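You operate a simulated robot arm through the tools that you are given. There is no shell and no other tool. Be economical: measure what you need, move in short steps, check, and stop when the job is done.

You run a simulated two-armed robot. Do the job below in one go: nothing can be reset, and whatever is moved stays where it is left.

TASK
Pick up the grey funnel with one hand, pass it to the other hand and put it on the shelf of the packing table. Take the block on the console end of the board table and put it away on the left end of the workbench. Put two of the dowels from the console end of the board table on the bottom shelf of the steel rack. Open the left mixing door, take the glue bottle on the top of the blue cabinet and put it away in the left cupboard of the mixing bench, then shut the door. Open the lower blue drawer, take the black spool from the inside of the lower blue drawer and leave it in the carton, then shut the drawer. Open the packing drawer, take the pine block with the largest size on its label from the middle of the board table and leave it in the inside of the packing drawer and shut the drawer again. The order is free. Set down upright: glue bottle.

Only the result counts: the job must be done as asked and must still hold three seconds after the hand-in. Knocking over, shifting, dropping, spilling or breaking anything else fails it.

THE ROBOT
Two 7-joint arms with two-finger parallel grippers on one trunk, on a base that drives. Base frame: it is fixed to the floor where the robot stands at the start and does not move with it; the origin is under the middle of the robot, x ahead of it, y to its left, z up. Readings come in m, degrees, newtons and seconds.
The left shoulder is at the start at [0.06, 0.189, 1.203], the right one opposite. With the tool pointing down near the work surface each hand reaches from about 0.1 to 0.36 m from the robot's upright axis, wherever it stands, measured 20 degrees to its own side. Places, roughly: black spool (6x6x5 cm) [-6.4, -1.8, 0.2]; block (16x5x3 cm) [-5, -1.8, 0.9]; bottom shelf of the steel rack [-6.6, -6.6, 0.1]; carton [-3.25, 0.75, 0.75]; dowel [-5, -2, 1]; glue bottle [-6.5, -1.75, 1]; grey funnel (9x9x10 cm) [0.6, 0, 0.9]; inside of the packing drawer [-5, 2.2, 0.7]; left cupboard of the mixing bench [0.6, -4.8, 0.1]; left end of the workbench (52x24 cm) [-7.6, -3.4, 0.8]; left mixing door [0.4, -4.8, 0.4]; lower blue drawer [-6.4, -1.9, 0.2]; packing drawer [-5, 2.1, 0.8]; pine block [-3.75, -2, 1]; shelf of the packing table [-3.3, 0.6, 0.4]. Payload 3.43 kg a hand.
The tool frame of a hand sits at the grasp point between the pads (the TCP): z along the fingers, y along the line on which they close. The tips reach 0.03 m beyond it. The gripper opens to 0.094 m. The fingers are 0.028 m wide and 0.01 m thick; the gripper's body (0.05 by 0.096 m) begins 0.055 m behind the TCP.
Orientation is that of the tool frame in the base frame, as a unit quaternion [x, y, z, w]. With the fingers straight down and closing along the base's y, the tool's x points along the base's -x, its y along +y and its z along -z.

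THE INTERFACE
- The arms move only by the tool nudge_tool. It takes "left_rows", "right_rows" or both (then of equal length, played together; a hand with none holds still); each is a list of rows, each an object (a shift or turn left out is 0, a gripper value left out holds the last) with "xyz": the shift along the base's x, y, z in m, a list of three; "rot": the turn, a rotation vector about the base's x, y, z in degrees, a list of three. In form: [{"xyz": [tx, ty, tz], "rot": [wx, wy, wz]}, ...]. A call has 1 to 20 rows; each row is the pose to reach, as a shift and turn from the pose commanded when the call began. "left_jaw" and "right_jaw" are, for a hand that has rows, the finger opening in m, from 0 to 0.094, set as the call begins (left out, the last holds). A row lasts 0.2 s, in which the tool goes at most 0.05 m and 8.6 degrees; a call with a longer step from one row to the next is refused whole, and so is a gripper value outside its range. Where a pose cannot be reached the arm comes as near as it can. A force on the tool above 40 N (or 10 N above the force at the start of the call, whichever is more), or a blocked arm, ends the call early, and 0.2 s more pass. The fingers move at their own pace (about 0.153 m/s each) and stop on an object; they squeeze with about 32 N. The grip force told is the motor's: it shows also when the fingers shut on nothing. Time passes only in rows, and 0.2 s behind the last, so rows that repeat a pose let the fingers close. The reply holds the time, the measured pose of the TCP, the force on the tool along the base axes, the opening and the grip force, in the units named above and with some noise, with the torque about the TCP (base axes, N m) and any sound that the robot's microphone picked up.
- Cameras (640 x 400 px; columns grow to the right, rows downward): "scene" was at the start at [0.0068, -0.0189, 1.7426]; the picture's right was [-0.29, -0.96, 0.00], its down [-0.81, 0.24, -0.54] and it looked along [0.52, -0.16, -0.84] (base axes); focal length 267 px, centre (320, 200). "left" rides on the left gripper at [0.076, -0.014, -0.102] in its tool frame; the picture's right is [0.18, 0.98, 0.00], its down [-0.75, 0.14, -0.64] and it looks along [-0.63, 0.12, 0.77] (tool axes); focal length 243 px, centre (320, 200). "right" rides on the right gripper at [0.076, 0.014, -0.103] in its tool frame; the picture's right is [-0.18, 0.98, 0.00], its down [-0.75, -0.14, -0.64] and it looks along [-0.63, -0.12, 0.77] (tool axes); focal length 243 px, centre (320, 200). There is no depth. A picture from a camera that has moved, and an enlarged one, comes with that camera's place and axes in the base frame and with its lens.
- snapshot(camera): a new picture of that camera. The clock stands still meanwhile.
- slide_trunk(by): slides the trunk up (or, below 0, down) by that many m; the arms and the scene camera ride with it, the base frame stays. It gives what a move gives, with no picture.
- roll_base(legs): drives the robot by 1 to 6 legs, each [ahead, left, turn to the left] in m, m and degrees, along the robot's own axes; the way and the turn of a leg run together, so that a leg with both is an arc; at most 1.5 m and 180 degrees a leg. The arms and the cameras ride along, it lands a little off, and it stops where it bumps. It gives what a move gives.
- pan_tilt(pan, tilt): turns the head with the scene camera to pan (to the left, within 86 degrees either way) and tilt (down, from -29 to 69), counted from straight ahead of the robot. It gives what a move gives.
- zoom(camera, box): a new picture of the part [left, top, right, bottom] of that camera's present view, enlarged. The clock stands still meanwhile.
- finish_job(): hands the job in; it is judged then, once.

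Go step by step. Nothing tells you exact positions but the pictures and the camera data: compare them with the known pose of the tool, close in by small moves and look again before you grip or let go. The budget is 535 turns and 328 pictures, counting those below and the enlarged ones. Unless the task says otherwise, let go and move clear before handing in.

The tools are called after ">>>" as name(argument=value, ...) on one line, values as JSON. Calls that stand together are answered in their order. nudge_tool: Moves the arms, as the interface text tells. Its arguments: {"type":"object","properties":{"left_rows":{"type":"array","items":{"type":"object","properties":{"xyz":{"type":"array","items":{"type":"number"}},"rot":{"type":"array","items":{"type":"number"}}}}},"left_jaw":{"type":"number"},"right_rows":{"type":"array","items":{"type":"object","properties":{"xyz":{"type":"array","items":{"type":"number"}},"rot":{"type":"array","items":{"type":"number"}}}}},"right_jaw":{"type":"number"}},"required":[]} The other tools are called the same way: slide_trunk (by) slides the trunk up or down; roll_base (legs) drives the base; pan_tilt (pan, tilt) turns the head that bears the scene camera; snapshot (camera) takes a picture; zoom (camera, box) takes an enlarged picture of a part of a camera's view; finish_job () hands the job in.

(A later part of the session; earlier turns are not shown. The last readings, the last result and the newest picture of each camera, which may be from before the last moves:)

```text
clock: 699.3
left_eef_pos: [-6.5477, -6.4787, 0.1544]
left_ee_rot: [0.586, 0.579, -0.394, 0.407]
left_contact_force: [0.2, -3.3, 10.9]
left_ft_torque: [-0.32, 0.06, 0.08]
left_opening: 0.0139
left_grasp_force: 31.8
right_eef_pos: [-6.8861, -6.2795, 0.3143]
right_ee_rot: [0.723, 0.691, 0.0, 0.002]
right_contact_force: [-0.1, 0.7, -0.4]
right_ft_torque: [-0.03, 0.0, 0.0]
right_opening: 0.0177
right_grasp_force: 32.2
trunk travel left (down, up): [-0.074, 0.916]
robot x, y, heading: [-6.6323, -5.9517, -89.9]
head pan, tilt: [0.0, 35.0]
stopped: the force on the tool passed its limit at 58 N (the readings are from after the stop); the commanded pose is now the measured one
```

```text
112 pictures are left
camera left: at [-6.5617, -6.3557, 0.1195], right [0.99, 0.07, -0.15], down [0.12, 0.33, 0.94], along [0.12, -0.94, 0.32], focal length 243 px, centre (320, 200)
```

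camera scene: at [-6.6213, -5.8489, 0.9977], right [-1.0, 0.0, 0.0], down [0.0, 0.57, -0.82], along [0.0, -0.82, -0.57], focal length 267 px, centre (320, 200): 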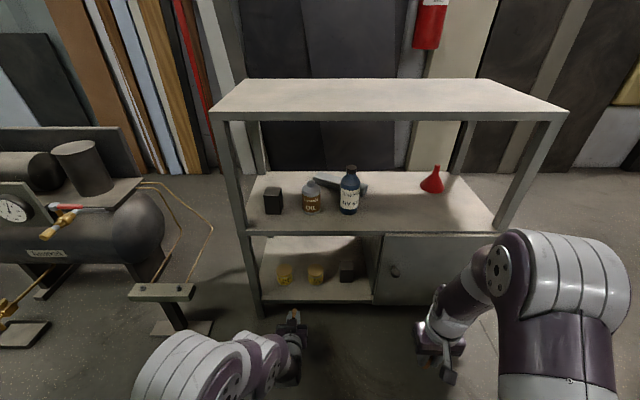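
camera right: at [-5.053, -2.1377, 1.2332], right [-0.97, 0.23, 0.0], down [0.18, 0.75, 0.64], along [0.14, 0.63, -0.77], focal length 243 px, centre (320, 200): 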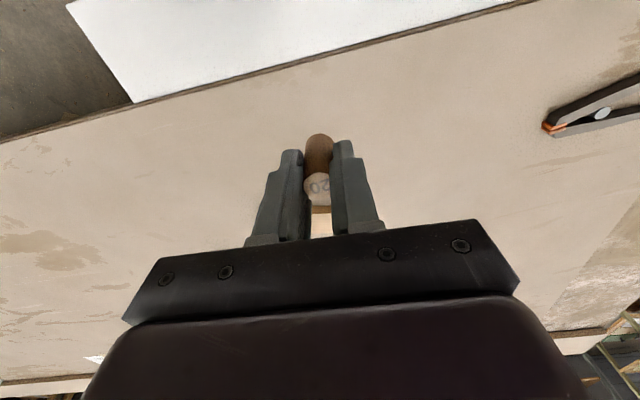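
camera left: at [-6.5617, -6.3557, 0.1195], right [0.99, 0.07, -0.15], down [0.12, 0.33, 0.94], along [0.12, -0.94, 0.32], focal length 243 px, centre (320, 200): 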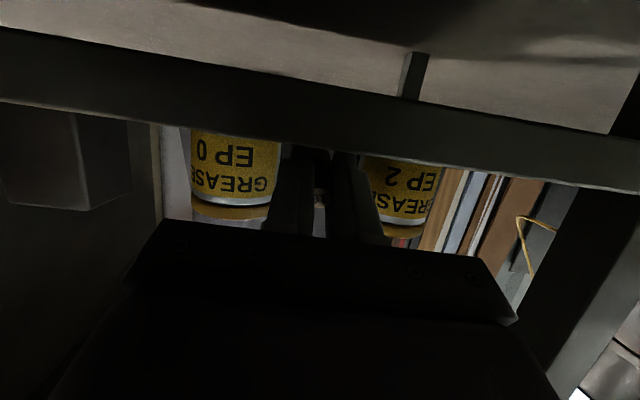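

Contact under the dowel's tip. I open slightly to lay it down.

>>> nudge_tool(left_jaw=0.024, left_rows=[{}, {}, {}])

>>> snapshot(camera="left")

>>> zoom(camera="scene", box=[240, 240, 360, 340])

```text
clock: 700.1
left_eef_pos: [-6.5482, -6.4782, 0.1542]
left_ee_rot: [0.585, 0.58, -0.394, 0.407]
left_contact_force: [7.5, -11.1, 17.8]
left_ft_torque: [-0.69, 0.02, 0.31]
left_opening: 0.0194
left_grasp_force: 0.0
right_eef_pos: [-6.8883, -6.278, 0.3156]
right_ee_rot: [0.723, 0.691, 0.0, 0.002]
right_contact_force: [0.2, 0.0, -0.3]
right_ft_torque: [-0.01, -0.01, -0.02]
right_opening: 0.018
right_grasp_force: 31.8
trunk travel left (down, up): [-0.074, 0.916]
robot x, y, heading: [-6.6297, -5.9463, -89.7]
head pan, tilt: [0.0, 35.0]
```

```text
111 pictures are left
camera left: at [-6.5613, -6.3552, 0.1198], right [0.99, 0.07, -0.15], down [0.12, 0.33, 0.94], along [0.12, -0.94, 0.32], focal length 243 px, centre (320, 200)
```

left: 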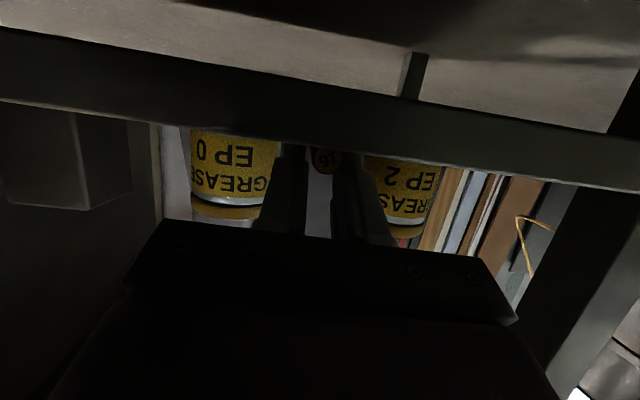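

```text
4.00 times, centred on (300, 290) of scene
camera zoom: at [-6.6333, -5.9751, 0.9724], right [-1.0, 0.0, 0.0], down [0.0, 0.57, -0.82], along [0.0, -0.82, -0.57], focal length 1068 px, centre (400, -160)
```

zoom: 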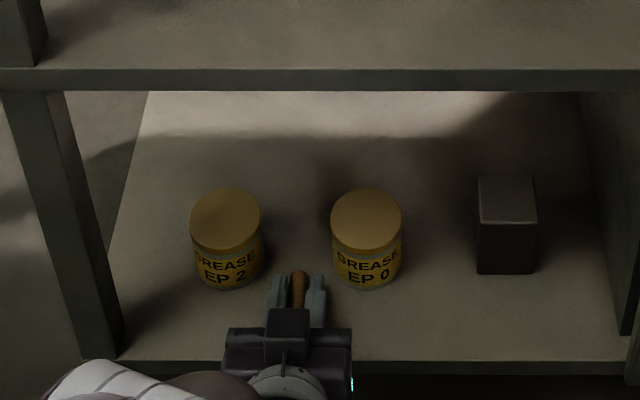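

The dowel lies on the shelf. I raise 8 mm to free the fingers, open a bit more, and back straight out.

>>> slide_trunk(by=0.008)

>>> nudge_tool(left_jaw=0.034, left_rows=[{}, {}])

>>> roll_base(legs=[[-0.15, 0, 0]])

>>> snapshot(camera="left")

>>> zoom(camera="scene", box=[220, 200, 400, 320])

```text
clock: 700.7
left_eef_pos: [-6.5471, -6.4737, 0.1574]
left_ee_rot: [0.59, 0.581, -0.39, 0.404]
left_contact_force: [0.5, -0.3, 0.0]
left_ft_torque: [-0.01, -0.02, 0.01]
left_opening: 0.0237
left_grasp_force: 0.1
right_eef_pos: [-6.888, -6.2784, 0.3229]
right_ee_rot: [0.722, 0.692, 0.001, 0.002]
right_contact_force: [-0.1, 0.1, -0.1]
right_ft_torque: [0.01, -0.02, 0.02]
right_opening: 0.0181
right_grasp_force: 31.7
trunk travel left (down, up): [-0.082, 0.908]
robot x, y, heading: [-6.6338, -5.9482, -90.0]
head pan, tilt: [0.0, 35.0]
```

```text
clock: 701.3
left_eef_pos: [-6.5473, -6.4761, 0.1604]
left_ee_rot: [0.587, 0.581, -0.392, 0.406]
left_contact_force: [0.3, 0.2, -0.7]
left_ft_torque: [-0.01, -0.02, 0.01]
left_opening: 0.0342
left_grasp_force: 0.0
right_eef_pos: [-6.8872, -6.2784, 0.3225]
right_ee_rot: [0.723, 0.691, 0.0, 0.002]
right_contact_force: [0.6, 0.5, 0.0]
right_ft_torque: [-0.02, 0.01, -0.01]
right_opening: 0.018
right_grasp_force: 31.9
trunk travel left (down, up): [-0.082, 0.908]
robot x, y, heading: [-6.633, -5.9466, -89.7]
head pan, tilt: [0.0, 35.0]
```

```text
clock: 702.6
left_eef_pos: [-6.5486, -6.3276, 0.1591]
left_ee_rot: [0.589, 0.58, -0.392, 0.405]
left_contact_force: [-0.3, 0.2, 0.1]
left_ft_torque: [-0.05, 0.02, 0.01]
left_opening: 0.034
left_grasp_force: 0.1
right_eef_pos: [-6.8884, -6.1293, 0.3225]
right_ee_rot: [0.724, 0.69, 0.0, 0.002]
right_contact_force: [0.2, -0.5, -0.7]
right_ft_torque: [0.01, 0.01, 0.03]
right_opening: 0.018
right_grasp_force: 32.4
trunk travel left (down, up): [-0.082, 0.908]
robot x, y, heading: [-6.6341, -5.8022, -89.8]
head pan, tilt: [0.0, 35.0]
```

```text
109 pictures are left
camera left: at [-6.5623, -6.2052, 0.126], right [0.99, 0.07, -0.15], down [0.12, 0.32, 0.94], along [0.11, -0.94, 0.31], focal length 243 px, centre (320, 200)
```

left: 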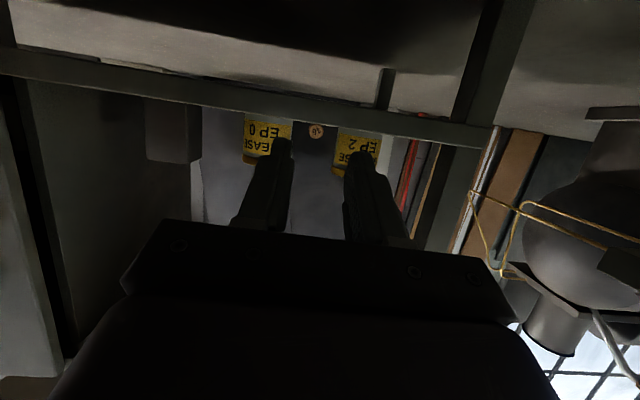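

```text
3.33 times, centred on (310, 260) of scene
camera zoom: at [-6.6333, -5.8279, 0.9802], right [-1.0, 0.0, 0.0], down [0.0, 0.57, -0.82], along [0.0, -0.82, -0.57], focal length 890 px, centre (353, 0)
```

zoom: 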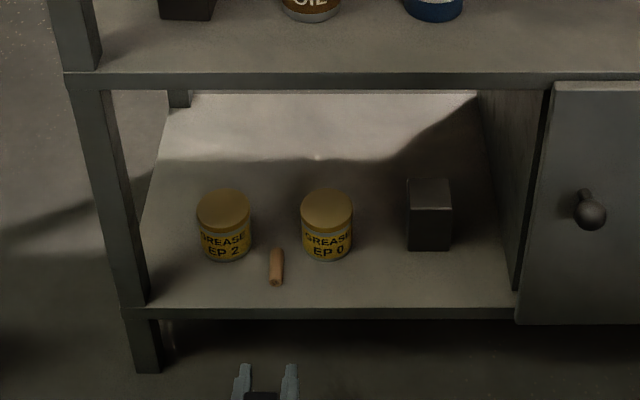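

Dowel 1 lies safely. I back off, fold the left hand and bring the right hand with dowel 2 to the forward pose.

>>> roll_base(legs=[[-0.3, 0, 0]])

>>> nudge_tool(left_rows=[{"xyz": [0.01, 0.01, 0.02], "rot": [8, 0, 0]}, {"xyz": [0.02, 0.02, 0.05], "rot": [16, 0, 0]}, {"xyz": [0.03, 0.03, 0.08], "rot": [24, 0, 0]}, {"xyz": [0.04, 0.05, 0.11], "rot": [32, 0, 0]}, {"xyz": [0.05, 0.07, 0.14], "rot": [40, 0, 0]}, {"xyz": [0.06, 0.09, 0.16], "rot": [48, 0, 0]}, {"xyz": [0.07, 0.1, 0.18], "rot": [56, 0, 0]}, {"xyz": [0.07, 0.12, 0.18], "rot": [64, 0, 0]}, {"xyz": [0.07, 0.13, 0.18], "rot": [67, 0, 0]}])

>>> nudge_tool(right_rows=[{"xyz": [0, -0.02, -0.01], "rot": [-8, 0, 0]}, {"xyz": [0, -0.05, -0.02], "rot": [-16, 0, 0]}, {"xyz": [0, -0.08, -0.04], "rot": [-24, 0, 0]}, {"xyz": [0, -0.11, -0.06], "rot": [-32, 0, 0]}, {"xyz": [0, -0.14, -0.08], "rot": [-40, 0, 0]}, {"xyz": [0, -0.17, -0.1], "rot": [-48, 0, 0]}, {"xyz": [0, -0.19, -0.12], "rot": [-56, 0, 0]}, {"xyz": [0, -0.19, -0.13], "rot": [-64, 0, 0]}, {"xyz": [0, -0.19, -0.13], "rot": [-68, 0, 0]}])

>>> snapshot(camera="right")

```text
clock: 704.7
left_eef_pos: [-6.5474, -6.0292, 0.1604]
left_ee_rot: [0.589, 0.579, -0.393, 0.405]
left_contact_force: [0.4, 0.4, 0.1]
left_ft_torque: [0.01, 0.0, 0.01]
left_opening: 0.0339
left_grasp_force: 0.0
right_eef_pos: [-6.8886, -5.8314, 0.3229]
right_ee_rot: [0.724, 0.69, 0.0, 0.002]
right_contact_force: [-0.8, 0.1, 0.4]
right_ft_torque: [-0.02, -0.02, -0.03]
right_opening: 0.018
right_grasp_force: 31.5
trunk travel left (down, up): [-0.082, 0.908]
robot x, y, heading: [-6.6282, -5.503, -90.1]
head pan, tilt: [0.0, 35.0]
```

```text
clock: 706.7
left_eef_pos: [-6.4765, -5.8994, 0.3388]
left_ee_rot: [0.715, 0.699, -0.006, 0.012]
left_contact_force: [-0.5, 0.5, -0.1]
left_ft_torque: [0.04, -0.01, 0.0]
left_opening: 0.0337
left_grasp_force: 0.2
left hand out of reach, approached as far as the arm can: row 7, 8
right_eef_pos: [-6.8874, -5.8315, 0.3227]
right_ee_rot: [0.723, 0.691, 0.001, 0.001]
right_contact_force: [0.1, 0.5, 0.0]
right_ft_torque: [-0.02, 0.04, 0.05]
right_opening: 0.0183
right_grasp_force: 31.7
trunk travel left (down, up): [-0.082, 0.908]
robot x, y, heading: [-6.6339, -5.503, -90.3]
head pan, tilt: [0.0, 35.0]
```

```text
clock: 708.7
left_eef_pos: [-6.4777, -5.9008, 0.3398]
left_ee_rot: [0.714, 0.7, -0.006, 0.013]
left_contact_force: [-0.1, 0.3, 0.5]
left_ft_torque: [-0.03, 0.02, -0.02]
left_opening: 0.034
left_grasp_force: 0.0
right_eef_pos: [-6.889, -6.0313, 0.194]
right_ee_rot: [0.601, 0.57, -0.382, 0.409]
right_contact_force: [0.6, -0.6, 0.1]
right_ft_torque: [0.02, 0.0, 0.04]
right_opening: 0.018
right_grasp_force: 31.7
right hand out of reach, approached as far as the arm can: row 4, 9
trunk travel left (down, up): [-0.082, 0.908]
robot x, y, heading: [-6.6324, -5.5053, -90.1]
head pan, tilt: [0.0, 35.0]
```

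```text
107 pictures are left
camera right: at [-6.8693, -5.9089, 0.1629], right [0.97, -0.08, 0.23], down [-0.19, 0.32, 0.93], along [-0.15, -0.94, 0.29], focal length 243 px, centre (320, 200)
```

right: 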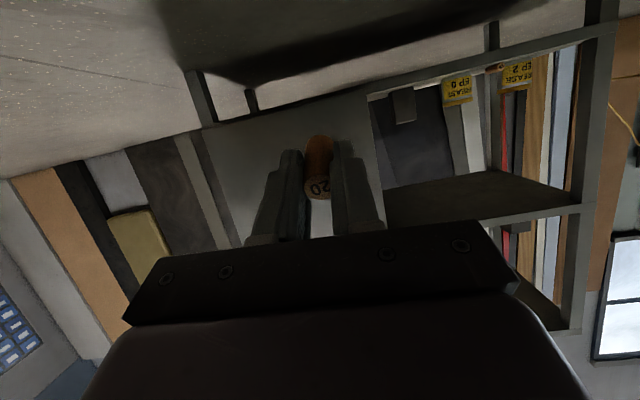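

>>> nudge_tool(right_rows=[{"xyz": [0.03, 0, 0]}, {"xyz": [0.06, 0, -0.01]}, {"xyz": [0.09, 0, -0.015]}, {"xyz": [0.1, 0, -0.02]}])

>>> roll_base(legs=[[0, 0.125, 0], [0.25, 0, 0]])

>>> snapshot(camera="right")

>>> snapshot(camera="scene")

```text
clock: 709.7
left_eef_pos: [-6.4774, -5.9002, 0.3393]
left_ee_rot: [0.715, 0.699, -0.007, 0.013]
left_contact_force: [-0.1, 0.6, 0.7]
left_ft_torque: [0.02, -0.01, 0.0]
left_opening: 0.0339
left_grasp_force: 0.0
right_eef_pos: [-6.8713, -6.032, 0.1742]
right_ee_rot: [0.592, 0.581, -0.374, 0.415]
right_contact_force: [-0.3, 0.3, 0.0]
right_ft_torque: [0.0, -0.01, 0.0]
right_opening: 0.0183
right_grasp_force: 32.0
right hand out of reach, approached as far as the arm can: row 1, 2, 3, 4
trunk travel left (down, up): [-0.082, 0.908]
robot x, y, heading: [-6.6364, -5.5064, -90.0]
head pan, tilt: [0.0, 35.0]
```

```text
clock: 712.4
left_eef_pos: [-6.3494, -6.1545, 0.3394]
left_ee_rot: [0.712, 0.702, -0.007, 0.013]
left_contact_force: [0.0, -0.4, -1.8]
left_ft_torque: [-0.01, -0.01, -0.02]
left_opening: 0.0338
left_grasp_force: 0.1
right_eef_pos: [-6.7431, -6.2906, 0.174]
right_ee_rot: [0.591, 0.582, -0.374, 0.416]
right_contact_force: [-0.1, 0.2, 0.6]
right_ft_torque: [-0.01, -0.01, 0.03]
right_opening: 0.018
right_grasp_force: 31.8
trunk travel left (down, up): [-0.082, 0.908]
robot x, y, heading: [-6.503, -5.761, -90.2]
head pan, tilt: [0.0, 35.0]
```

```text
106 pictures are left
camera right: at [-6.7287, -6.166, 0.144], right [0.97, -0.04, 0.23], down [-0.2, 0.31, 0.93], along [-0.11, -0.95, 0.29], focal length 243 px, centre (320, 200)
```

right: 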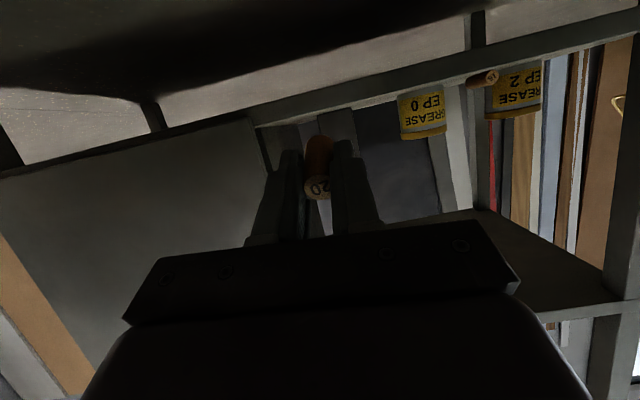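

```text
105 pictures are left
camera scene: at [-6.5063, -5.7853, 0.9802], right [-1.0, 0.0, 0.0], down [0.0, 0.57, -0.82], along [0.0, -0.82, -0.57], focal length 267 px, centre (320, 200)
```

scene: 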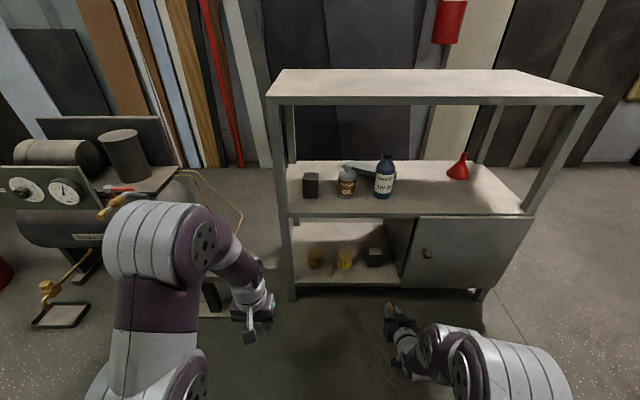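

I aim in front of the dark box at x about -6.70; shift left 4.5 cm, forward 18 cm.

>>> roll_base(legs=[[0, 0.045, 0], [0.178, 0, 0]])

>>> snapshot(camera="right")

>>> zoom(camera="scene", box=[270, 220, 450, 350])

```text
clock: 714.4
left_eef_pos: [-6.3031, -6.3333, 0.3393]
left_ee_rot: [0.712, 0.702, -0.008, 0.013]
left_contact_force: [-0.4, -0.3, 0.5]
left_ft_torque: [0.0, 0.02, 0.03]
left_opening: 0.0341
left_grasp_force: 0.0
right_eef_pos: [-6.6966, -6.4684, 0.1737]
right_ee_rot: [0.59, 0.583, -0.373, 0.417]
right_contact_force: [0.3, 0.0, 0.9]
right_ft_torque: [0.01, 0.0, -0.02]
right_opening: 0.018
right_grasp_force: 32.4
trunk travel left (down, up): [-0.082, 0.908]
robot x, y, heading: [-6.4602, -5.9372, -89.8]
head pan, tilt: [0.0, 35.0]
```

```text
104 pictures are left
camera right: at [-6.6826, -6.3446, 0.144], right [0.97, -0.04, 0.23], down [-0.2, 0.31, 0.93], along [-0.11, -0.95, 0.29], focal length 243 px, centre (320, 200)
```

right: 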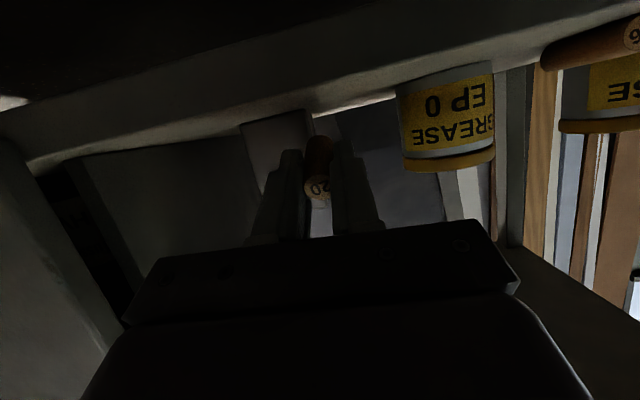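

```text
3.08 times, centred on (360, 285) of scene
camera zoom: at [-6.4604, -5.9638, 0.9802], right [-1.0, 0.0, 0.0], down [0.0, 0.57, -0.82], along [0.0, -0.82, -0.57], focal length 821 px, centre (197, -62)
```

zoom: 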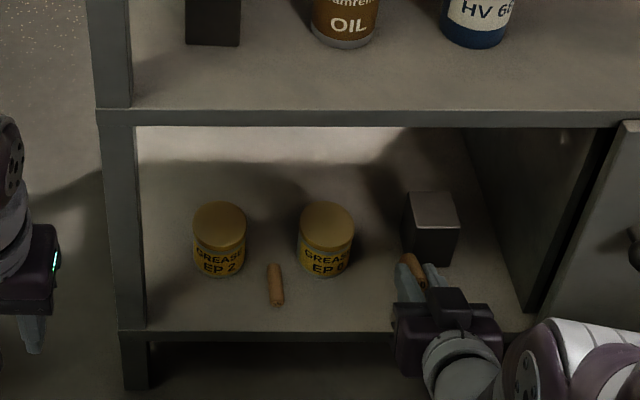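

>>> roll_base(legs=[[-0.008, 0.006, 0]])

>>> slide_trunk(by=-0.014)

>>> slide_trunk(by=-0.006)

```text
clock: 715.1
left_eef_pos: [-6.2964, -6.3242, 0.3397]
left_ee_rot: [0.712, 0.702, -0.006, 0.012]
left_contact_force: [0.1, 0.0, -0.4]
left_ft_torque: [0.0, -0.02, 0.01]
left_opening: 0.0338
left_grasp_force: 0.1
right_eef_pos: [-6.6893, -6.4596, 0.174]
right_ee_rot: [0.59, 0.583, -0.372, 0.417]
right_contact_force: [-0.2, 0.5, 0.1]
right_ft_torque: [0.0, -0.05, 0.03]
right_opening: 0.018
right_grasp_force: 32.5
trunk travel left (down, up): [-0.082, 0.908]
robot x, y, heading: [-6.4548, -5.928, -90.1]
head pan, tilt: [0.0, 35.0]
```

```text
clock: 715.7
left_eef_pos: [-6.298, -6.3257, 0.3246]
left_ee_rot: [0.711, 0.703, -0.007, 0.013]
left_contact_force: [1.2, 0.3, 0.0]
left_ft_torque: [0.01, 0.0, 0.0]
left_opening: 0.0339
left_grasp_force: 0.0
right_eef_pos: [-6.6902, -6.4606, 0.1604]
right_ee_rot: [0.589, 0.583, -0.373, 0.417]
right_contact_force: [0.9, -0.4, 0.2]
right_ft_torque: [0.01, 0.02, 0.0]
right_opening: 0.0182
right_grasp_force: 31.9
trunk travel left (down, up): [-0.068, 0.922]
robot x, y, heading: [-6.4543, -5.9336, -89.7]
head pan, tilt: [0.0, 35.0]
```

```text
clock: 716.3
left_eef_pos: [-6.2969, -6.325, 0.319]
left_ee_rot: [0.712, 0.702, -0.007, 0.014]
left_contact_force: [-0.2, -0.9, 0.0]
left_ft_torque: [0.0, -0.02, -0.03]
left_opening: 0.0341
left_grasp_force: 0.0
right_eef_pos: [-6.6903, -6.4608, 0.1544]
right_ee_rot: [0.589, 0.583, -0.372, 0.417]
right_contact_force: [0.1, -0.4, 2.8]
right_ft_torque: [-0.1, 0.01, -0.01]
right_opening: 0.018
right_grasp_force: 32.3
trunk travel left (down, up): [-0.062, 0.928]
robot x, y, heading: [-6.4549, -5.9317, -89.7]
head pan, tilt: [0.0, 35.0]
```

Light contact; I lift 3 mm and go 1.5 cm deeper before letting go.

>>> slide_trunk(by=0.004)

>>> roll_base(legs=[[0.016, 0, 0]])

>>> slide_trunk(by=-0.005)

>>> nudge_tool(right_jaw=0.03, right_rows=[{}, {}, {}])

>>> snapshot(camera="right")

>>> zoom(camera="scene", box=[270, 220, 450, 350])

```text
clock: 716.8
left_eef_pos: [-6.2964, -6.3257, 0.3233]
left_ee_rot: [0.712, 0.702, -0.007, 0.013]
left_contact_force: [-0.6, -0.4, 0.2]
left_ft_torque: [-0.01, -0.02, -0.01]
left_opening: 0.0341
left_grasp_force: 0.1
right_eef_pos: [-6.6903, -6.461, 0.1589]
right_ee_rot: [0.59, 0.582, -0.373, 0.416]
right_contact_force: [0.0, 0.3, -0.7]
right_ft_torque: [0.0, 0.03, -0.05]
right_opening: 0.018
right_grasp_force: 32.1
trunk travel left (down, up): [-0.066, 0.924]
robot x, y, heading: [-6.4558, -5.9277, -89.6]
head pan, tilt: [0.0, 35.0]
```

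```text
clock: 717.6
left_eef_pos: [-6.2957, -6.3421, 0.322]
left_ee_rot: [0.712, 0.702, -0.008, 0.013]
left_contact_force: [0.4, 0.4, 0.6]
left_ft_torque: [0.0, 0.0, -0.03]
left_opening: 0.0341
left_grasp_force: 0.0
right_eef_pos: [-6.6909, -6.4767, 0.1585]
right_ee_rot: [0.59, 0.582, -0.373, 0.417]
right_contact_force: [-0.3, 0.5, -1.1]
right_ft_torque: [0.0, -0.02, 0.01]
right_opening: 0.0183
right_grasp_force: 31.7
trunk travel left (down, up): [-0.066, 0.924]
robot x, y, heading: [-6.4523, -5.9491, -89.9]
head pan, tilt: [0.0, 35.0]
```

```text
clock: 718.1
left_eef_pos: [-6.2966, -6.3412, 0.3195]
left_ee_rot: [0.712, 0.702, -0.007, 0.013]
left_contact_force: [0.4, 1.0, -0.6]
left_ft_torque: [0.05, -0.01, -0.01]
left_opening: 0.0337
left_grasp_force: 0.1
right_eef_pos: [-6.6899, -6.4771, 0.1553]
right_ee_rot: [0.589, 0.582, -0.373, 0.417]
right_contact_force: [0.0, 0.0, 6.5]
right_ft_torque: [-0.17, 0.02, 0.06]
right_opening: 0.0181
right_grasp_force: 31.8
trunk travel left (down, up): [-0.061, 0.929]
robot x, y, heading: [-6.454, -5.9461, -90.0]
head pan, tilt: [0.0, 35.0]
```

```text
clock: 718.9
left_eef_pos: [-6.2972, -6.3418, 0.3179]
left_ee_rot: [0.712, 0.702, -0.007, 0.013]
left_contact_force: [0.2, 0.0, 0.0]
left_ft_torque: [0.01, 0.0, -0.02]
left_opening: 0.0341
left_grasp_force: 0.1
right_eef_pos: [-6.6898, -6.4774, 0.1557]
right_ee_rot: [0.59, 0.581, -0.375, 0.417]
right_contact_force: [7.8, -2.9, 11.5]
right_ft_torque: [-0.34, -0.05, 0.3]
right_opening: 0.0254
right_grasp_force: 0.1
trunk travel left (down, up): [-0.061, 0.929]
robot x, y, heading: [-6.4528, -5.9443, -89.5]
head pan, tilt: [0.0, 35.0]
```

```text
102 pictures are left
camera right: at [-6.6763, -6.3538, 0.124], right [0.97, -0.04, 0.23], down [-0.2, 0.31, 0.93], along [-0.11, -0.95, 0.29], focal length 243 px, centre (320, 200)
```

right: 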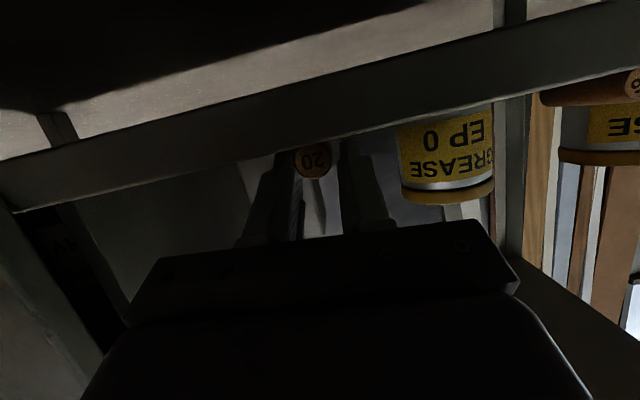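

```text
3.08 times, centred on (360, 285) of scene
camera zoom: at [-6.4537, -5.9714, 0.9593], right [-1.0, 0.0, 0.0], down [0.0, 0.57, -0.82], along [0.0, -0.82, -0.57], focal length 821 px, centre (197, -62)
```

zoom: 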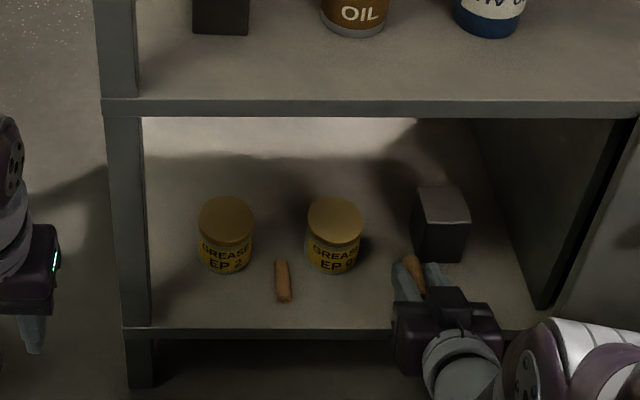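

The second dowel is down ("20" end faces us). I raise 8 mm, open more, and back straight out.

>>> slide_trunk(by=0.008)

>>> nudge_tool(right_jaw=0.036, right_rows=[{}, {}])

>>> roll_base(legs=[[-0.45, 0, 0]])

>>> zoom(camera="scene", box=[250, 150, 430, 270])

```text
clock: 719.5
left_eef_pos: [-6.2977, -6.3422, 0.3266]
left_ee_rot: [0.712, 0.702, -0.007, 0.014]
left_contact_force: [-0.6, -0.3, 0.3]
left_ft_torque: [0.01, -0.01, -0.01]
left_opening: 0.034
left_grasp_force: 0.1
right_eef_pos: [-6.6915, -6.4766, 0.1603]
right_ee_rot: [0.591, 0.583, -0.372, 0.416]
right_contact_force: [-0.1, -0.6, 0.3]
right_ft_torque: [0.03, 0.0, -0.01]
right_opening: 0.0298
right_grasp_force: 0.0
trunk travel left (down, up): [-0.069, 0.921]
robot x, y, heading: [-6.4544, -5.9474, -90.1]
head pan, tilt: [0.0, 35.0]
```

```text
clock: 720.1
left_eef_pos: [-6.2972, -6.3422, 0.3259]
left_ee_rot: [0.712, 0.702, -0.006, 0.012]
left_contact_force: [-0.4, -0.1, -0.9]
left_ft_torque: [0.02, 0.02, 0.01]
left_opening: 0.0342
left_grasp_force: 0.1
right_eef_pos: [-6.6903, -6.4772, 0.1612]
right_ee_rot: [0.59, 0.582, -0.373, 0.416]
right_contact_force: [-1.0, 0.1, 0.1]
right_ft_torque: [0.0, -0.01, 0.02]
right_opening: 0.0362
right_grasp_force: 0.2
trunk travel left (down, up): [-0.069, 0.921]
robot x, y, heading: [-6.4539, -5.9464, -89.6]
head pan, tilt: [0.0, 35.0]
```

```text
clock: 722.8
left_eef_pos: [-6.2986, -5.8893, 0.3263]
left_ee_rot: [0.713, 0.701, -0.007, 0.014]
left_contact_force: [-0.2, -0.3, 0.0]
left_ft_torque: [0.01, 0.0, 0.03]
left_opening: 0.0341
left_grasp_force: 0.0
right_eef_pos: [-6.6921, -6.0237, 0.1607]
right_ee_rot: [0.591, 0.582, -0.373, 0.416]
right_contact_force: [0.2, 0.0, 0.0]
right_ft_torque: [-0.02, 0.01, 0.0]
right_opening: 0.0361
right_grasp_force: 0.1
trunk travel left (down, up): [-0.069, 0.921]
robot x, y, heading: [-6.457, -5.4909, -89.5]
head pan, tilt: [0.0, 35.0]
```

```text
3.33 times, centred on (340, 210) of scene
camera zoom: at [-6.4556, -5.519, 0.9672], right [-1.0, 0.0, 0.0], down [0.0, 0.57, -0.82], along [0.0, -0.82, -0.57], focal length 890 px, centre (253, 167)
```

zoom: 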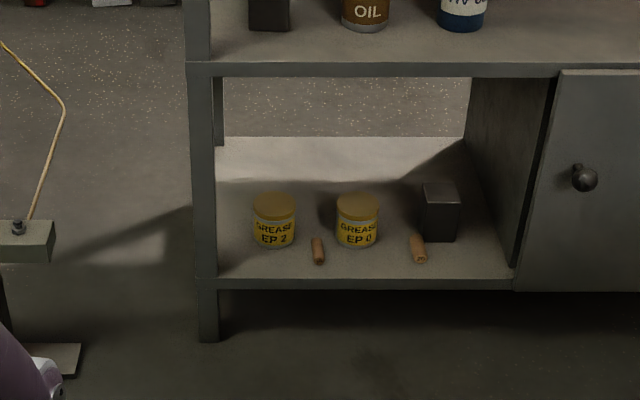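

Both dowels lie on the bottom shelf. Now the block: I raise the trunk, fold the right hand and drive back to the console end.

>>> slide_trunk(by=0.4)

>>> slide_trunk(by=0.4)

>>> nudge_tool(right_rows=[{"xyz": [-0.01, 0.01, 0.02], "rot": [8, 0, 0]}, {"xyz": [-0.02, 0.02, 0.05], "rot": [16, 0, 0]}, {"xyz": [-0.03, 0.03, 0.08], "rot": [24, 0, 0]}, {"xyz": [-0.04, 0.05, 0.11], "rot": [32, 0, 0]}, {"xyz": [-0.05, 0.07, 0.14], "rot": [40, 0, 0]}, {"xyz": [-0.06, 0.09, 0.16], "rot": [48, 0, 0]}, {"xyz": [-0.07, 0.1, 0.18], "rot": [56, 0, 0]}, {"xyz": [-0.07, 0.12, 0.18], "rot": [64, 0, 0]}, {"xyz": [-0.07, 0.13, 0.18], "rot": [67, 0, 0]}])

>>> roll_base(legs=[[0, 0, 179], [0, 0.36, 0], [1.5, 0, 0], [1.5, 0, 0]])

```text
clock: 726.6
left_eef_pos: [-6.2981, -5.8892, 0.7266]
left_ee_rot: [0.713, 0.701, -0.006, 0.013]
left_contact_force: [0.4, 0.6, -0.4]
left_ft_torque: [0.01, 0.04, 0.0]
left_opening: 0.034
left_grasp_force: 0.1
right_eef_pos: [-6.6923, -6.0229, 0.562]
right_ee_rot: [0.59, 0.582, -0.373, 0.417]
right_contact_force: [0.2, 0.3, 1.3]
right_ft_torque: [-0.04, 0.01, -0.02]
right_opening: 0.0361
right_grasp_force: 0.0
trunk travel left (down, up): [-0.469, 0.521]
robot x, y, heading: [-6.454, -5.4892, -89.6]
head pan, tilt: [0.0, 35.0]
```

```text
clock: 730.5
left_eef_pos: [-6.2976, -5.8886, 1.1278]
left_ee_rot: [0.712, 0.702, -0.007, 0.013]
left_contact_force: [0.1, -0.2, -0.1]
left_ft_torque: [0.01, -0.01, -0.05]
left_opening: 0.0339
left_grasp_force: 0.1
right_eef_pos: [-6.6917, -6.0233, 0.9614]
right_ee_rot: [0.59, 0.582, -0.373, 0.417]
right_contact_force: [-0.2, -0.2, -0.6]
right_ft_torque: [0.01, -0.01, 0.02]
right_opening: 0.036
right_grasp_force: 0.1
trunk travel left (down, up): [-0.869, 0.121]
robot x, y, heading: [-6.453, -5.4937, -90.1]
head pan, tilt: [0.0, 35.0]
```

```text
clock: 732.5
left_eef_pos: [-6.2992, -5.8894, 1.1271]
left_ee_rot: [0.712, 0.702, -0.007, 0.013]
left_contact_force: [-0.6, -0.3, 0.4]
left_ft_torque: [-0.01, 0.0, 0.02]
left_opening: 0.0341
left_grasp_force: 0.1
right_eef_pos: [-6.7634, -5.8922, 1.1412]
right_ee_rot: [0.722, 0.691, 0.011, 0.02]
right_contact_force: [-1.0, -0.3, -0.5]
right_ft_torque: [0.02, 0.0, -0.02]
right_opening: 0.036
right_grasp_force: 0.1
trunk travel left (down, up): [-0.869, 0.121]
robot x, y, heading: [-6.4574, -5.4925, -90.0]
head pan, tilt: [0.0, 35.0]
```

```text
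clock: 756.3
left_eef_pos: [-7.0204, -2.0816, 1.1267]
left_ee_rot: [0.71, -0.704, -0.013, -0.006]
left_contact_force: [0.3, -0.9, -0.1]
left_ft_torque: [-0.01, 0.01, -0.02]
left_opening: 0.0341
left_grasp_force: 0.1
right_eef_pos: [-6.5567, -2.0663, 1.1418]
right_ee_rot: [-0.7, 0.714, 0.022, -0.01]
right_contact_force: [0.1, 0.3, -0.5]
right_ft_torque: [-0.02, 0.0, 0.01]
right_opening: 0.0363
right_grasp_force: 0.1
trunk travel left (down, up): [-0.869, 0.121]
robot x, y, heading: [-6.8563, -2.4693, 91.7]
head pan, tilt: [0.0, 35.0]
```

>>> roll_base(legs=[[0, 0, -1.7], [0, -1.5, 0], [0, -0.5, 0]])

>>> nudge_tool(left_jaw=0.09, left_rows=[{"rot": [0, 0, 8]}, {"rot": [0, 0, 16]}, {"rot": [0, 0, 24]}, {"rot": [0, 0, 32]}, {"rot": [0, 0, 40]}, {"rot": [0, 0, 48]}, {"rot": [0, 0, 56]}, {"rot": [0, 0, 64]}, {"rot": [0, 0, 72]}, {"rot": [0, 0, 80]}, {"rot": [0, 0, 88]}, {"rot": [0, 0, 90]}])

>>> pan_tilt(pan=5, tilt=50)

>>> snapshot(camera="scene")

>>> snapshot(camera="left")

```text
clock: 766.5
left_eef_pos: [-5.0382, -2.0949, 1.1263]
left_ee_rot: [-0.696, 0.718, 0.013, 0.006]
left_contact_force: [-0.1, 0.2, 0.7]
left_ft_torque: [-0.03, 0.01, 0.01]
left_opening: 0.0339
left_grasp_force: 0.1
right_eef_pos: [-4.5738, -2.0992, 1.1406]
right_ee_rot: [-0.686, 0.728, 0.021, -0.01]
right_contact_force: [-0.1, 0.4, 0.5]
right_ft_torque: [-0.01, 0.01, 0.06]
right_opening: 0.0362
right_grasp_force: 0.0
trunk travel left (down, up): [-0.869, 0.121]
robot x, y, heading: [-4.8924, -2.4938, 89.1]
head pan, tilt: [0.0, 35.0]
```

```text
clock: 769.1
left_eef_pos: [-5.0377, -2.0948, 1.1272]
left_ee_rot: [1.0, -0.015, -0.014, 0.005]
left_contact_force: [0.1, 0.3, 0.4]
left_ft_torque: [-0.01, 0.0, 0.02]
left_opening: 0.0901
left_grasp_force: 0.0
right_eef_pos: [-4.5728, -2.0978, 1.1406]
right_ee_rot: [-0.686, 0.727, 0.022, -0.01]
right_contact_force: [0.2, 0.3, 0.1]
right_ft_torque: [0.0, 0.02, -0.02]
right_opening: 0.0362
right_grasp_force: 0.1
trunk travel left (down, up): [-0.869, 0.121]
robot x, y, heading: [-4.8887, -2.4932, 89.3]
head pan, tilt: [0.0, 35.0]
```

```text
clock: 769.8
left_eef_pos: [-5.0384, -2.0953, 1.1251]
left_ee_rot: [1.0, -0.016, -0.014, 0.004]
left_contact_force: [0.1, -0.5, 0.0]
left_ft_torque: [0.04, 0.0, 0.01]
left_opening: 0.0899
left_grasp_force: 0.0
right_eef_pos: [-4.5747, -2.0989, 1.1418]
right_ee_rot: [-0.686, 0.727, 0.022, -0.01]
right_contact_force: [-1.2, 0.2, -0.7]
right_ft_torque: [-0.01, -0.02, 0.0]
right_opening: 0.036
right_grasp_force: 0.0
trunk travel left (down, up): [-0.869, 0.121]
robot x, y, heading: [-4.8879, -2.4963, 89.3]
head pan, tilt: [5.0, 50.0]
```

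```text
99 pictures are left
camera scene: at [-4.8933, -2.4765, 1.7456], right [1.0, 0.07, 0.0], down [0.06, -0.76, -0.64], along [-0.05, 0.64, -0.77], focal length 267 px, centre (320, 200)
```

scene: 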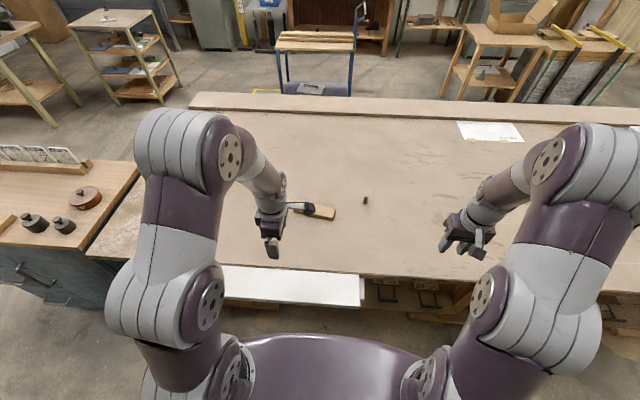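

```text
98 pictures are left
camera left: at [-4.958, -2.083, 1.2271], right [0.15, -0.99, 0.0], down [-0.74, -0.11, 0.66], along [-0.66, -0.1, -0.75], focal length 243 px, centre (320, 200)
```

left: 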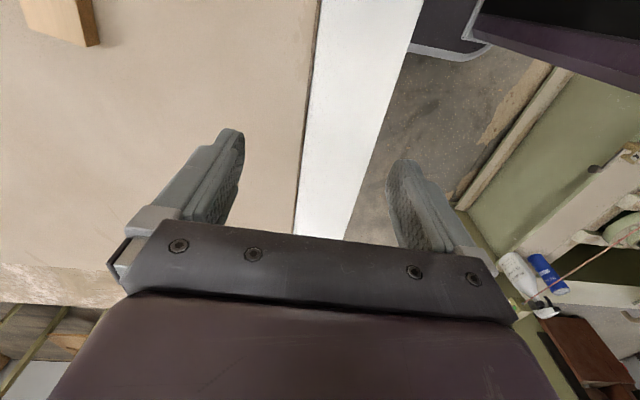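

The block's centre is about [-4.967, -1.85], out at f 0.6. I move 4 cm closer and reach over it with a slight lean.

>>> roll_base(legs=[[0.04, 0, 0.5]])

>>> nudge_tool(left_rows=[{"xyz": [0.01, 0.04, -0.01], "rot": [3, 0, 0]}, {"xyz": [0.03, 0.08, -0.02], "rot": [6, 0, 0]}, {"xyz": [0.05, 0.12, -0.03], "rot": [9, 0, 0]}, {"xyz": [0.07, 0.15, -0.04], "rot": [12, 0, 0]}, {"xyz": [0.07, 0.18, -0.05], "rot": [14, 0, 0]}, {"xyz": [0.07, 0.205, -0.06], "rot": [14, 0, 0]}, {"xyz": [0.07, 0.205, -0.06], "rot": [14, 0, 0]}])

>>> snapshot(camera="left")

```text
clock: 770.7
left_eef_pos: [-5.0413, -2.062, 1.1297]
left_ee_rot: [1.0, -0.011, -0.014, 0.002]
left_contact_force: [0.2, -0.9, 0.4]
left_ft_torque: [0.05, 0.01, 0.01]
left_opening: 0.0898
left_grasp_force: 0.1
right_eef_pos: [-4.5761, -2.0626, 1.1451]
right_ee_rot: [-0.689, 0.724, 0.025, -0.008]
right_contact_force: [-1.3, -0.6, -0.5]
right_ft_torque: [0.04, -0.02, 0.0]
right_opening: 0.036
right_grasp_force: 0.2
trunk travel left (down, up): [-0.869, 0.121]
robot x, y, heading: [-4.8859, -2.4557, 89.8]
head pan, tilt: [5.0, 50.0]
```

```text
clock: 772.3
left_eef_pos: [-4.9717, -1.8523, 1.0662]
left_ee_rot: [0.993, -0.009, -0.016, -0.118]
left_contact_force: [-0.7, 0.2, 0.4]
left_ft_torque: [-0.01, -0.01, 0.0]
left_opening: 0.09
left_grasp_force: 0.1
right_eef_pos: [-4.5757, -2.0569, 1.142]
right_ee_rot: [-0.689, 0.725, 0.022, -0.01]
right_contact_force: [-0.1, -0.3, -0.5]
right_ft_torque: [0.03, -0.04, 0.01]
right_opening: 0.0359
right_grasp_force: 0.0
trunk travel left (down, up): [-0.869, 0.121]
robot x, y, heading: [-4.8855, -2.4518, 89.6]
head pan, tilt: [5.0, 50.0]
```

```text
97 pictures are left
camera left: at [-4.8916, -1.8642, 1.1675], right [0.16, -0.96, -0.24], down [-0.74, -0.28, 0.62], along [-0.66, 0.07, -0.75], focal length 243 px, centre (320, 200)
```

left: 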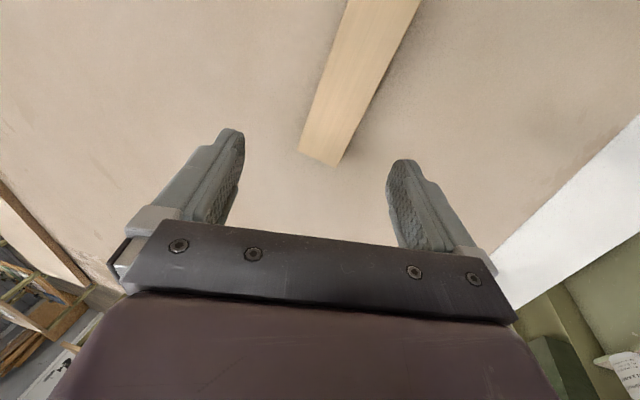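

The block lies from [-5.03, -1.83] to about [-4.87, -1.857], turned -9°. I align the yaw and descend partway.

>>> nudge_tool(left_rows=[{"xyz": [0.008, 0.005, -0.02], "rot": [0, 0, -5]}, {"xyz": [0.016, 0.009, -0.05], "rot": [0, 0, -9.5]}, {"xyz": [0.018, 0.009, -0.07], "rot": [0, 0, -9.5]}, {"xyz": [0.018, 0.009, -0.07], "rot": [0, 0, -9.5]}])

>>> snapshot(camera="left")

```text
clock: 773.3
left_eef_pos: [-4.9525, -1.8429, 0.9964]
left_ee_rot: [0.989, -0.092, -0.006, -0.117]
left_contact_force: [0.0, 1.0, -0.2]
left_ft_torque: [0.03, 0.0, 0.01]
left_opening: 0.0902
left_grasp_force: 0.1
right_eef_pos: [-4.5762, -2.0569, 1.1422]
right_ee_rot: [-0.689, 0.724, 0.022, -0.009]
right_contact_force: [0.0, -1.3, 0.4]
right_ft_torque: [0.01, 0.04, -0.02]
right_opening: 0.0361
right_grasp_force: 0.2
trunk travel left (down, up): [-0.869, 0.121]
robot x, y, heading: [-4.8849, -2.4549, 89.7]
head pan, tilt: [5.0, 50.0]
```

```text
96 pictures are left
camera left: at [-4.8764, -1.867, 1.0972], right [0.0, -0.97, -0.24], down [-0.77, -0.15, 0.62], along [-0.63, 0.18, -0.75], focal length 243 px, centre (320, 200)
```

left: 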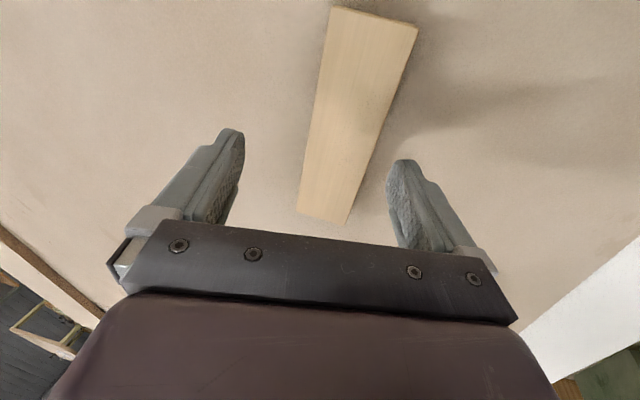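

Aligned. I narrow to 0.072, descend, and check force.

>>> nudge_tool(left_jaw=0.072, left_rows=[{"xyz": [0, 0, 0]}, {"xyz": [0, -0.002, -0.02]}, {"xyz": [0, -0.002, -0.035]}, {"xyz": [0, -0.002, -0.043]}])

>>> snapshot(camera="left")

```text
clock: 774.3
left_eef_pos: [-4.9539, -1.8445, 0.9542]
left_ee_rot: [0.989, -0.092, -0.006, -0.119]
left_contact_force: [-0.1, 0.6, 0.1]
left_ft_torque: [-0.03, 0.0, 0.0]
left_opening: 0.0719
left_grasp_force: 0.0
right_eef_pos: [-4.5759, -2.0562, 1.1423]
right_ee_rot: [-0.689, 0.725, 0.021, -0.009]
right_contact_force: [0.1, 0.0, 1.0]
right_ft_torque: [0.0, 0.02, -0.01]
right_opening: 0.0359
right_grasp_force: 0.0
trunk travel left (down, up): [-0.869, 0.121]
robot x, y, heading: [-4.8854, -2.4583, 89.7]
head pan, tilt: [5.0, 50.0]
```

```text
95 pictures are left
camera left: at [-4.877, -1.8686, 1.0549], right [0.0, -0.97, -0.24], down [-0.77, -0.15, 0.62], along [-0.63, 0.18, -0.75], focal length 243 px, centre (320, 200)
```

left: 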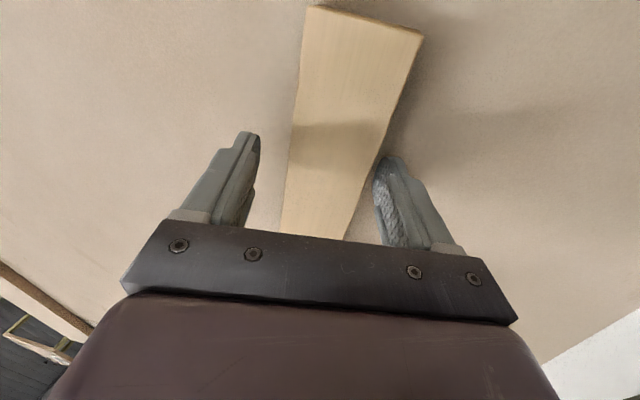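

>>> nudge_tool(left_rows=[{"xyz": [0, 0, -0.004]}])

>>> nudge_tool(left_jaw=0.0, left_rows=[{}, {}, {}, {"xyz": [0, 0, 0.02]}, {"xyz": [0, 0, 0.05]}])

>>> snapshot(camera="left")

```text
clock: 774.7
left_eef_pos: [-4.9538, -1.8436, 0.9495]
left_ee_rot: [0.989, -0.091, -0.006, -0.119]
left_contact_force: [-0.9, -0.6, 2.7]
left_ft_torque: [-0.1, -0.01, -0.05]
left_opening: 0.072
left_grasp_force: 0.0
right_eef_pos: [-4.577, -2.0567, 1.1415]
right_ee_rot: [-0.689, 0.724, 0.022, -0.009]
right_contact_force: [0.0, 1.0, 0.2]
right_ft_torque: [0.0, -0.02, 0.0]
right_opening: 0.0361
right_grasp_force: 0.0
trunk travel left (down, up): [-0.869, 0.121]
robot x, y, heading: [-4.8879, -2.4549, 89.6]
head pan, tilt: [5.0, 50.0]
```

```text
clock: 775.9
left_eef_pos: [-4.9523, -1.8442, 1.0004]
left_ee_rot: [0.989, -0.091, -0.004, -0.119]
left_contact_force: [-0.1, 0.0, -0.3]
left_ft_torque: [0.01, -0.02, -0.03]
left_opening: 0.0513
left_grasp_force: 32.2
right_eef_pos: [-4.5765, -2.0562, 1.141]
right_ee_rot: [-0.689, 0.724, 0.021, -0.01]
right_contact_force: [0.5, -0.2, -0.2]
right_ft_torque: [0.0, 0.0, 0.01]
right_opening: 0.036
right_grasp_force: 0.0
trunk travel left (down, up): [-0.869, 0.121]
robot x, y, heading: [-4.8862, -2.455, 89.7]
head pan, tilt: [5.0, 50.0]
```

```text
94 pictures are left
camera left: at [-4.8763, -1.8688, 1.1006], right [0.0, -0.97, -0.24], down [-0.77, -0.15, 0.62], along [-0.63, 0.18, -0.75], focal length 243 px, centre (320, 200)
```

left: 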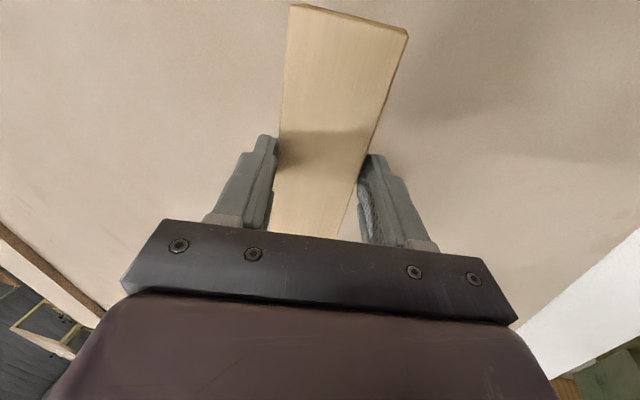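

The block is held. I lift, retract and undo the lean, then drive west toward the workbench.

>>> nudge_tool(left_rows=[{"xyz": [0, -0.01, 0.04]}, {"xyz": [0, -0.03, 0.08]}, {"xyz": [0, -0.06, 0.11], "rot": [-4, 0, 0]}, {"xyz": [0, -0.1, 0.13], "rot": [-8, 0, 0]}, {"xyz": [-0.02, -0.14, 0.13], "rot": [-13, 0, 0]}, {"xyz": [-0.05, -0.18, 0.13], "rot": [-13, 0, 0]}, {"xyz": [-0.07, -0.2, 0.13], "rot": [-13, 0, 0]}])

>>> roll_base(legs=[[-0.04, 0, 0], [0, 1.5, 0], [0, 0.6, 0]])

>>> pan_tilt(pan=86, tilt=25)

>>> snapshot(camera="scene")

```text
clock: 777.5
left_eef_pos: [-5.0229, -2.0476, 1.1291]
left_ee_rot: [0.996, -0.092, 0.005, -0.005]
left_contact_force: [-0.1, 0.3, -0.7]
left_ft_torque: [0.02, 0.0, 0.02]
left_opening: 0.051
left_grasp_force: 32.1
right_eef_pos: [-4.5763, -2.0592, 1.1421]
right_ee_rot: [-0.689, 0.725, 0.022, -0.01]
right_contact_force: [-0.9, 0.0, -0.1]
right_ft_torque: [-0.01, -0.02, 0.02]
right_opening: 0.036
right_grasp_force: 0.1
trunk travel left (down, up): [-0.869, 0.121]
robot x, y, heading: [-4.886, -2.459, 89.8]
head pan, tilt: [5.0, 50.0]
```

```text
clock: 788.3
left_eef_pos: [-7.0874, -2.0465, 1.1283]
left_ee_rot: [0.995, -0.102, 0.004, -0.005]
left_contact_force: [-0.2, -0.9, -0.8]
left_ft_torque: [0.01, 0.01, 0.0]
left_opening: 0.0501
left_grasp_force: 31.9
right_eef_pos: [-6.6414, -2.0666, 1.1402]
right_ee_rot: [-0.681, 0.732, 0.022, -0.01]
right_contact_force: [-0.2, -0.2, -0.2]
right_ft_torque: [-0.01, -0.01, -0.02]
right_opening: 0.0358
right_grasp_force: 0.1
trunk travel left (down, up): [-0.869, 0.121]
robot x, y, heading: [-6.9615, -2.4619, 88.3]
head pan, tilt: [5.0, 50.0]
```

```text
clock: 789.8
left_eef_pos: [-7.0876, -2.0465, 1.1287]
left_ee_rot: [0.995, -0.103, 0.005, -0.006]
left_contact_force: [-0.6, -0.3, -0.7]
left_ft_torque: [0.02, -0.01, 0.04]
left_opening: 0.0498
left_grasp_force: 32.2
right_eef_pos: [-6.6426, -2.0672, 1.1414]
right_ee_rot: [-0.681, 0.732, 0.022, -0.01]
right_contact_force: [0.7, 0.1, 1.2]
right_ft_torque: [-0.01, -0.01, 0.03]
right_opening: 0.036
right_grasp_force: 0.0
trunk travel left (down, up): [-0.869, 0.121]
robot x, y, heading: [-6.9618, -2.4623, 88.4]
head pan, tilt: [85.9, 25.0]
```

```text
93 pictures are left
camera scene: at [-7.0536, -2.5084, 1.783], right [0.1, 1.0, 0.0], down [0.42, -0.04, -0.91], along [-0.9, 0.09, -0.42], focal length 267 px, centre (320, 200)
```

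scene: 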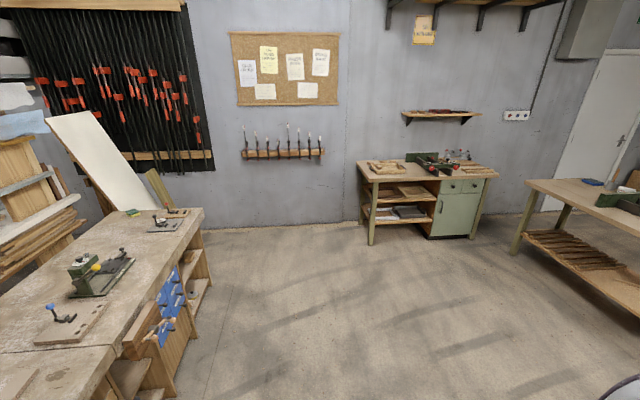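

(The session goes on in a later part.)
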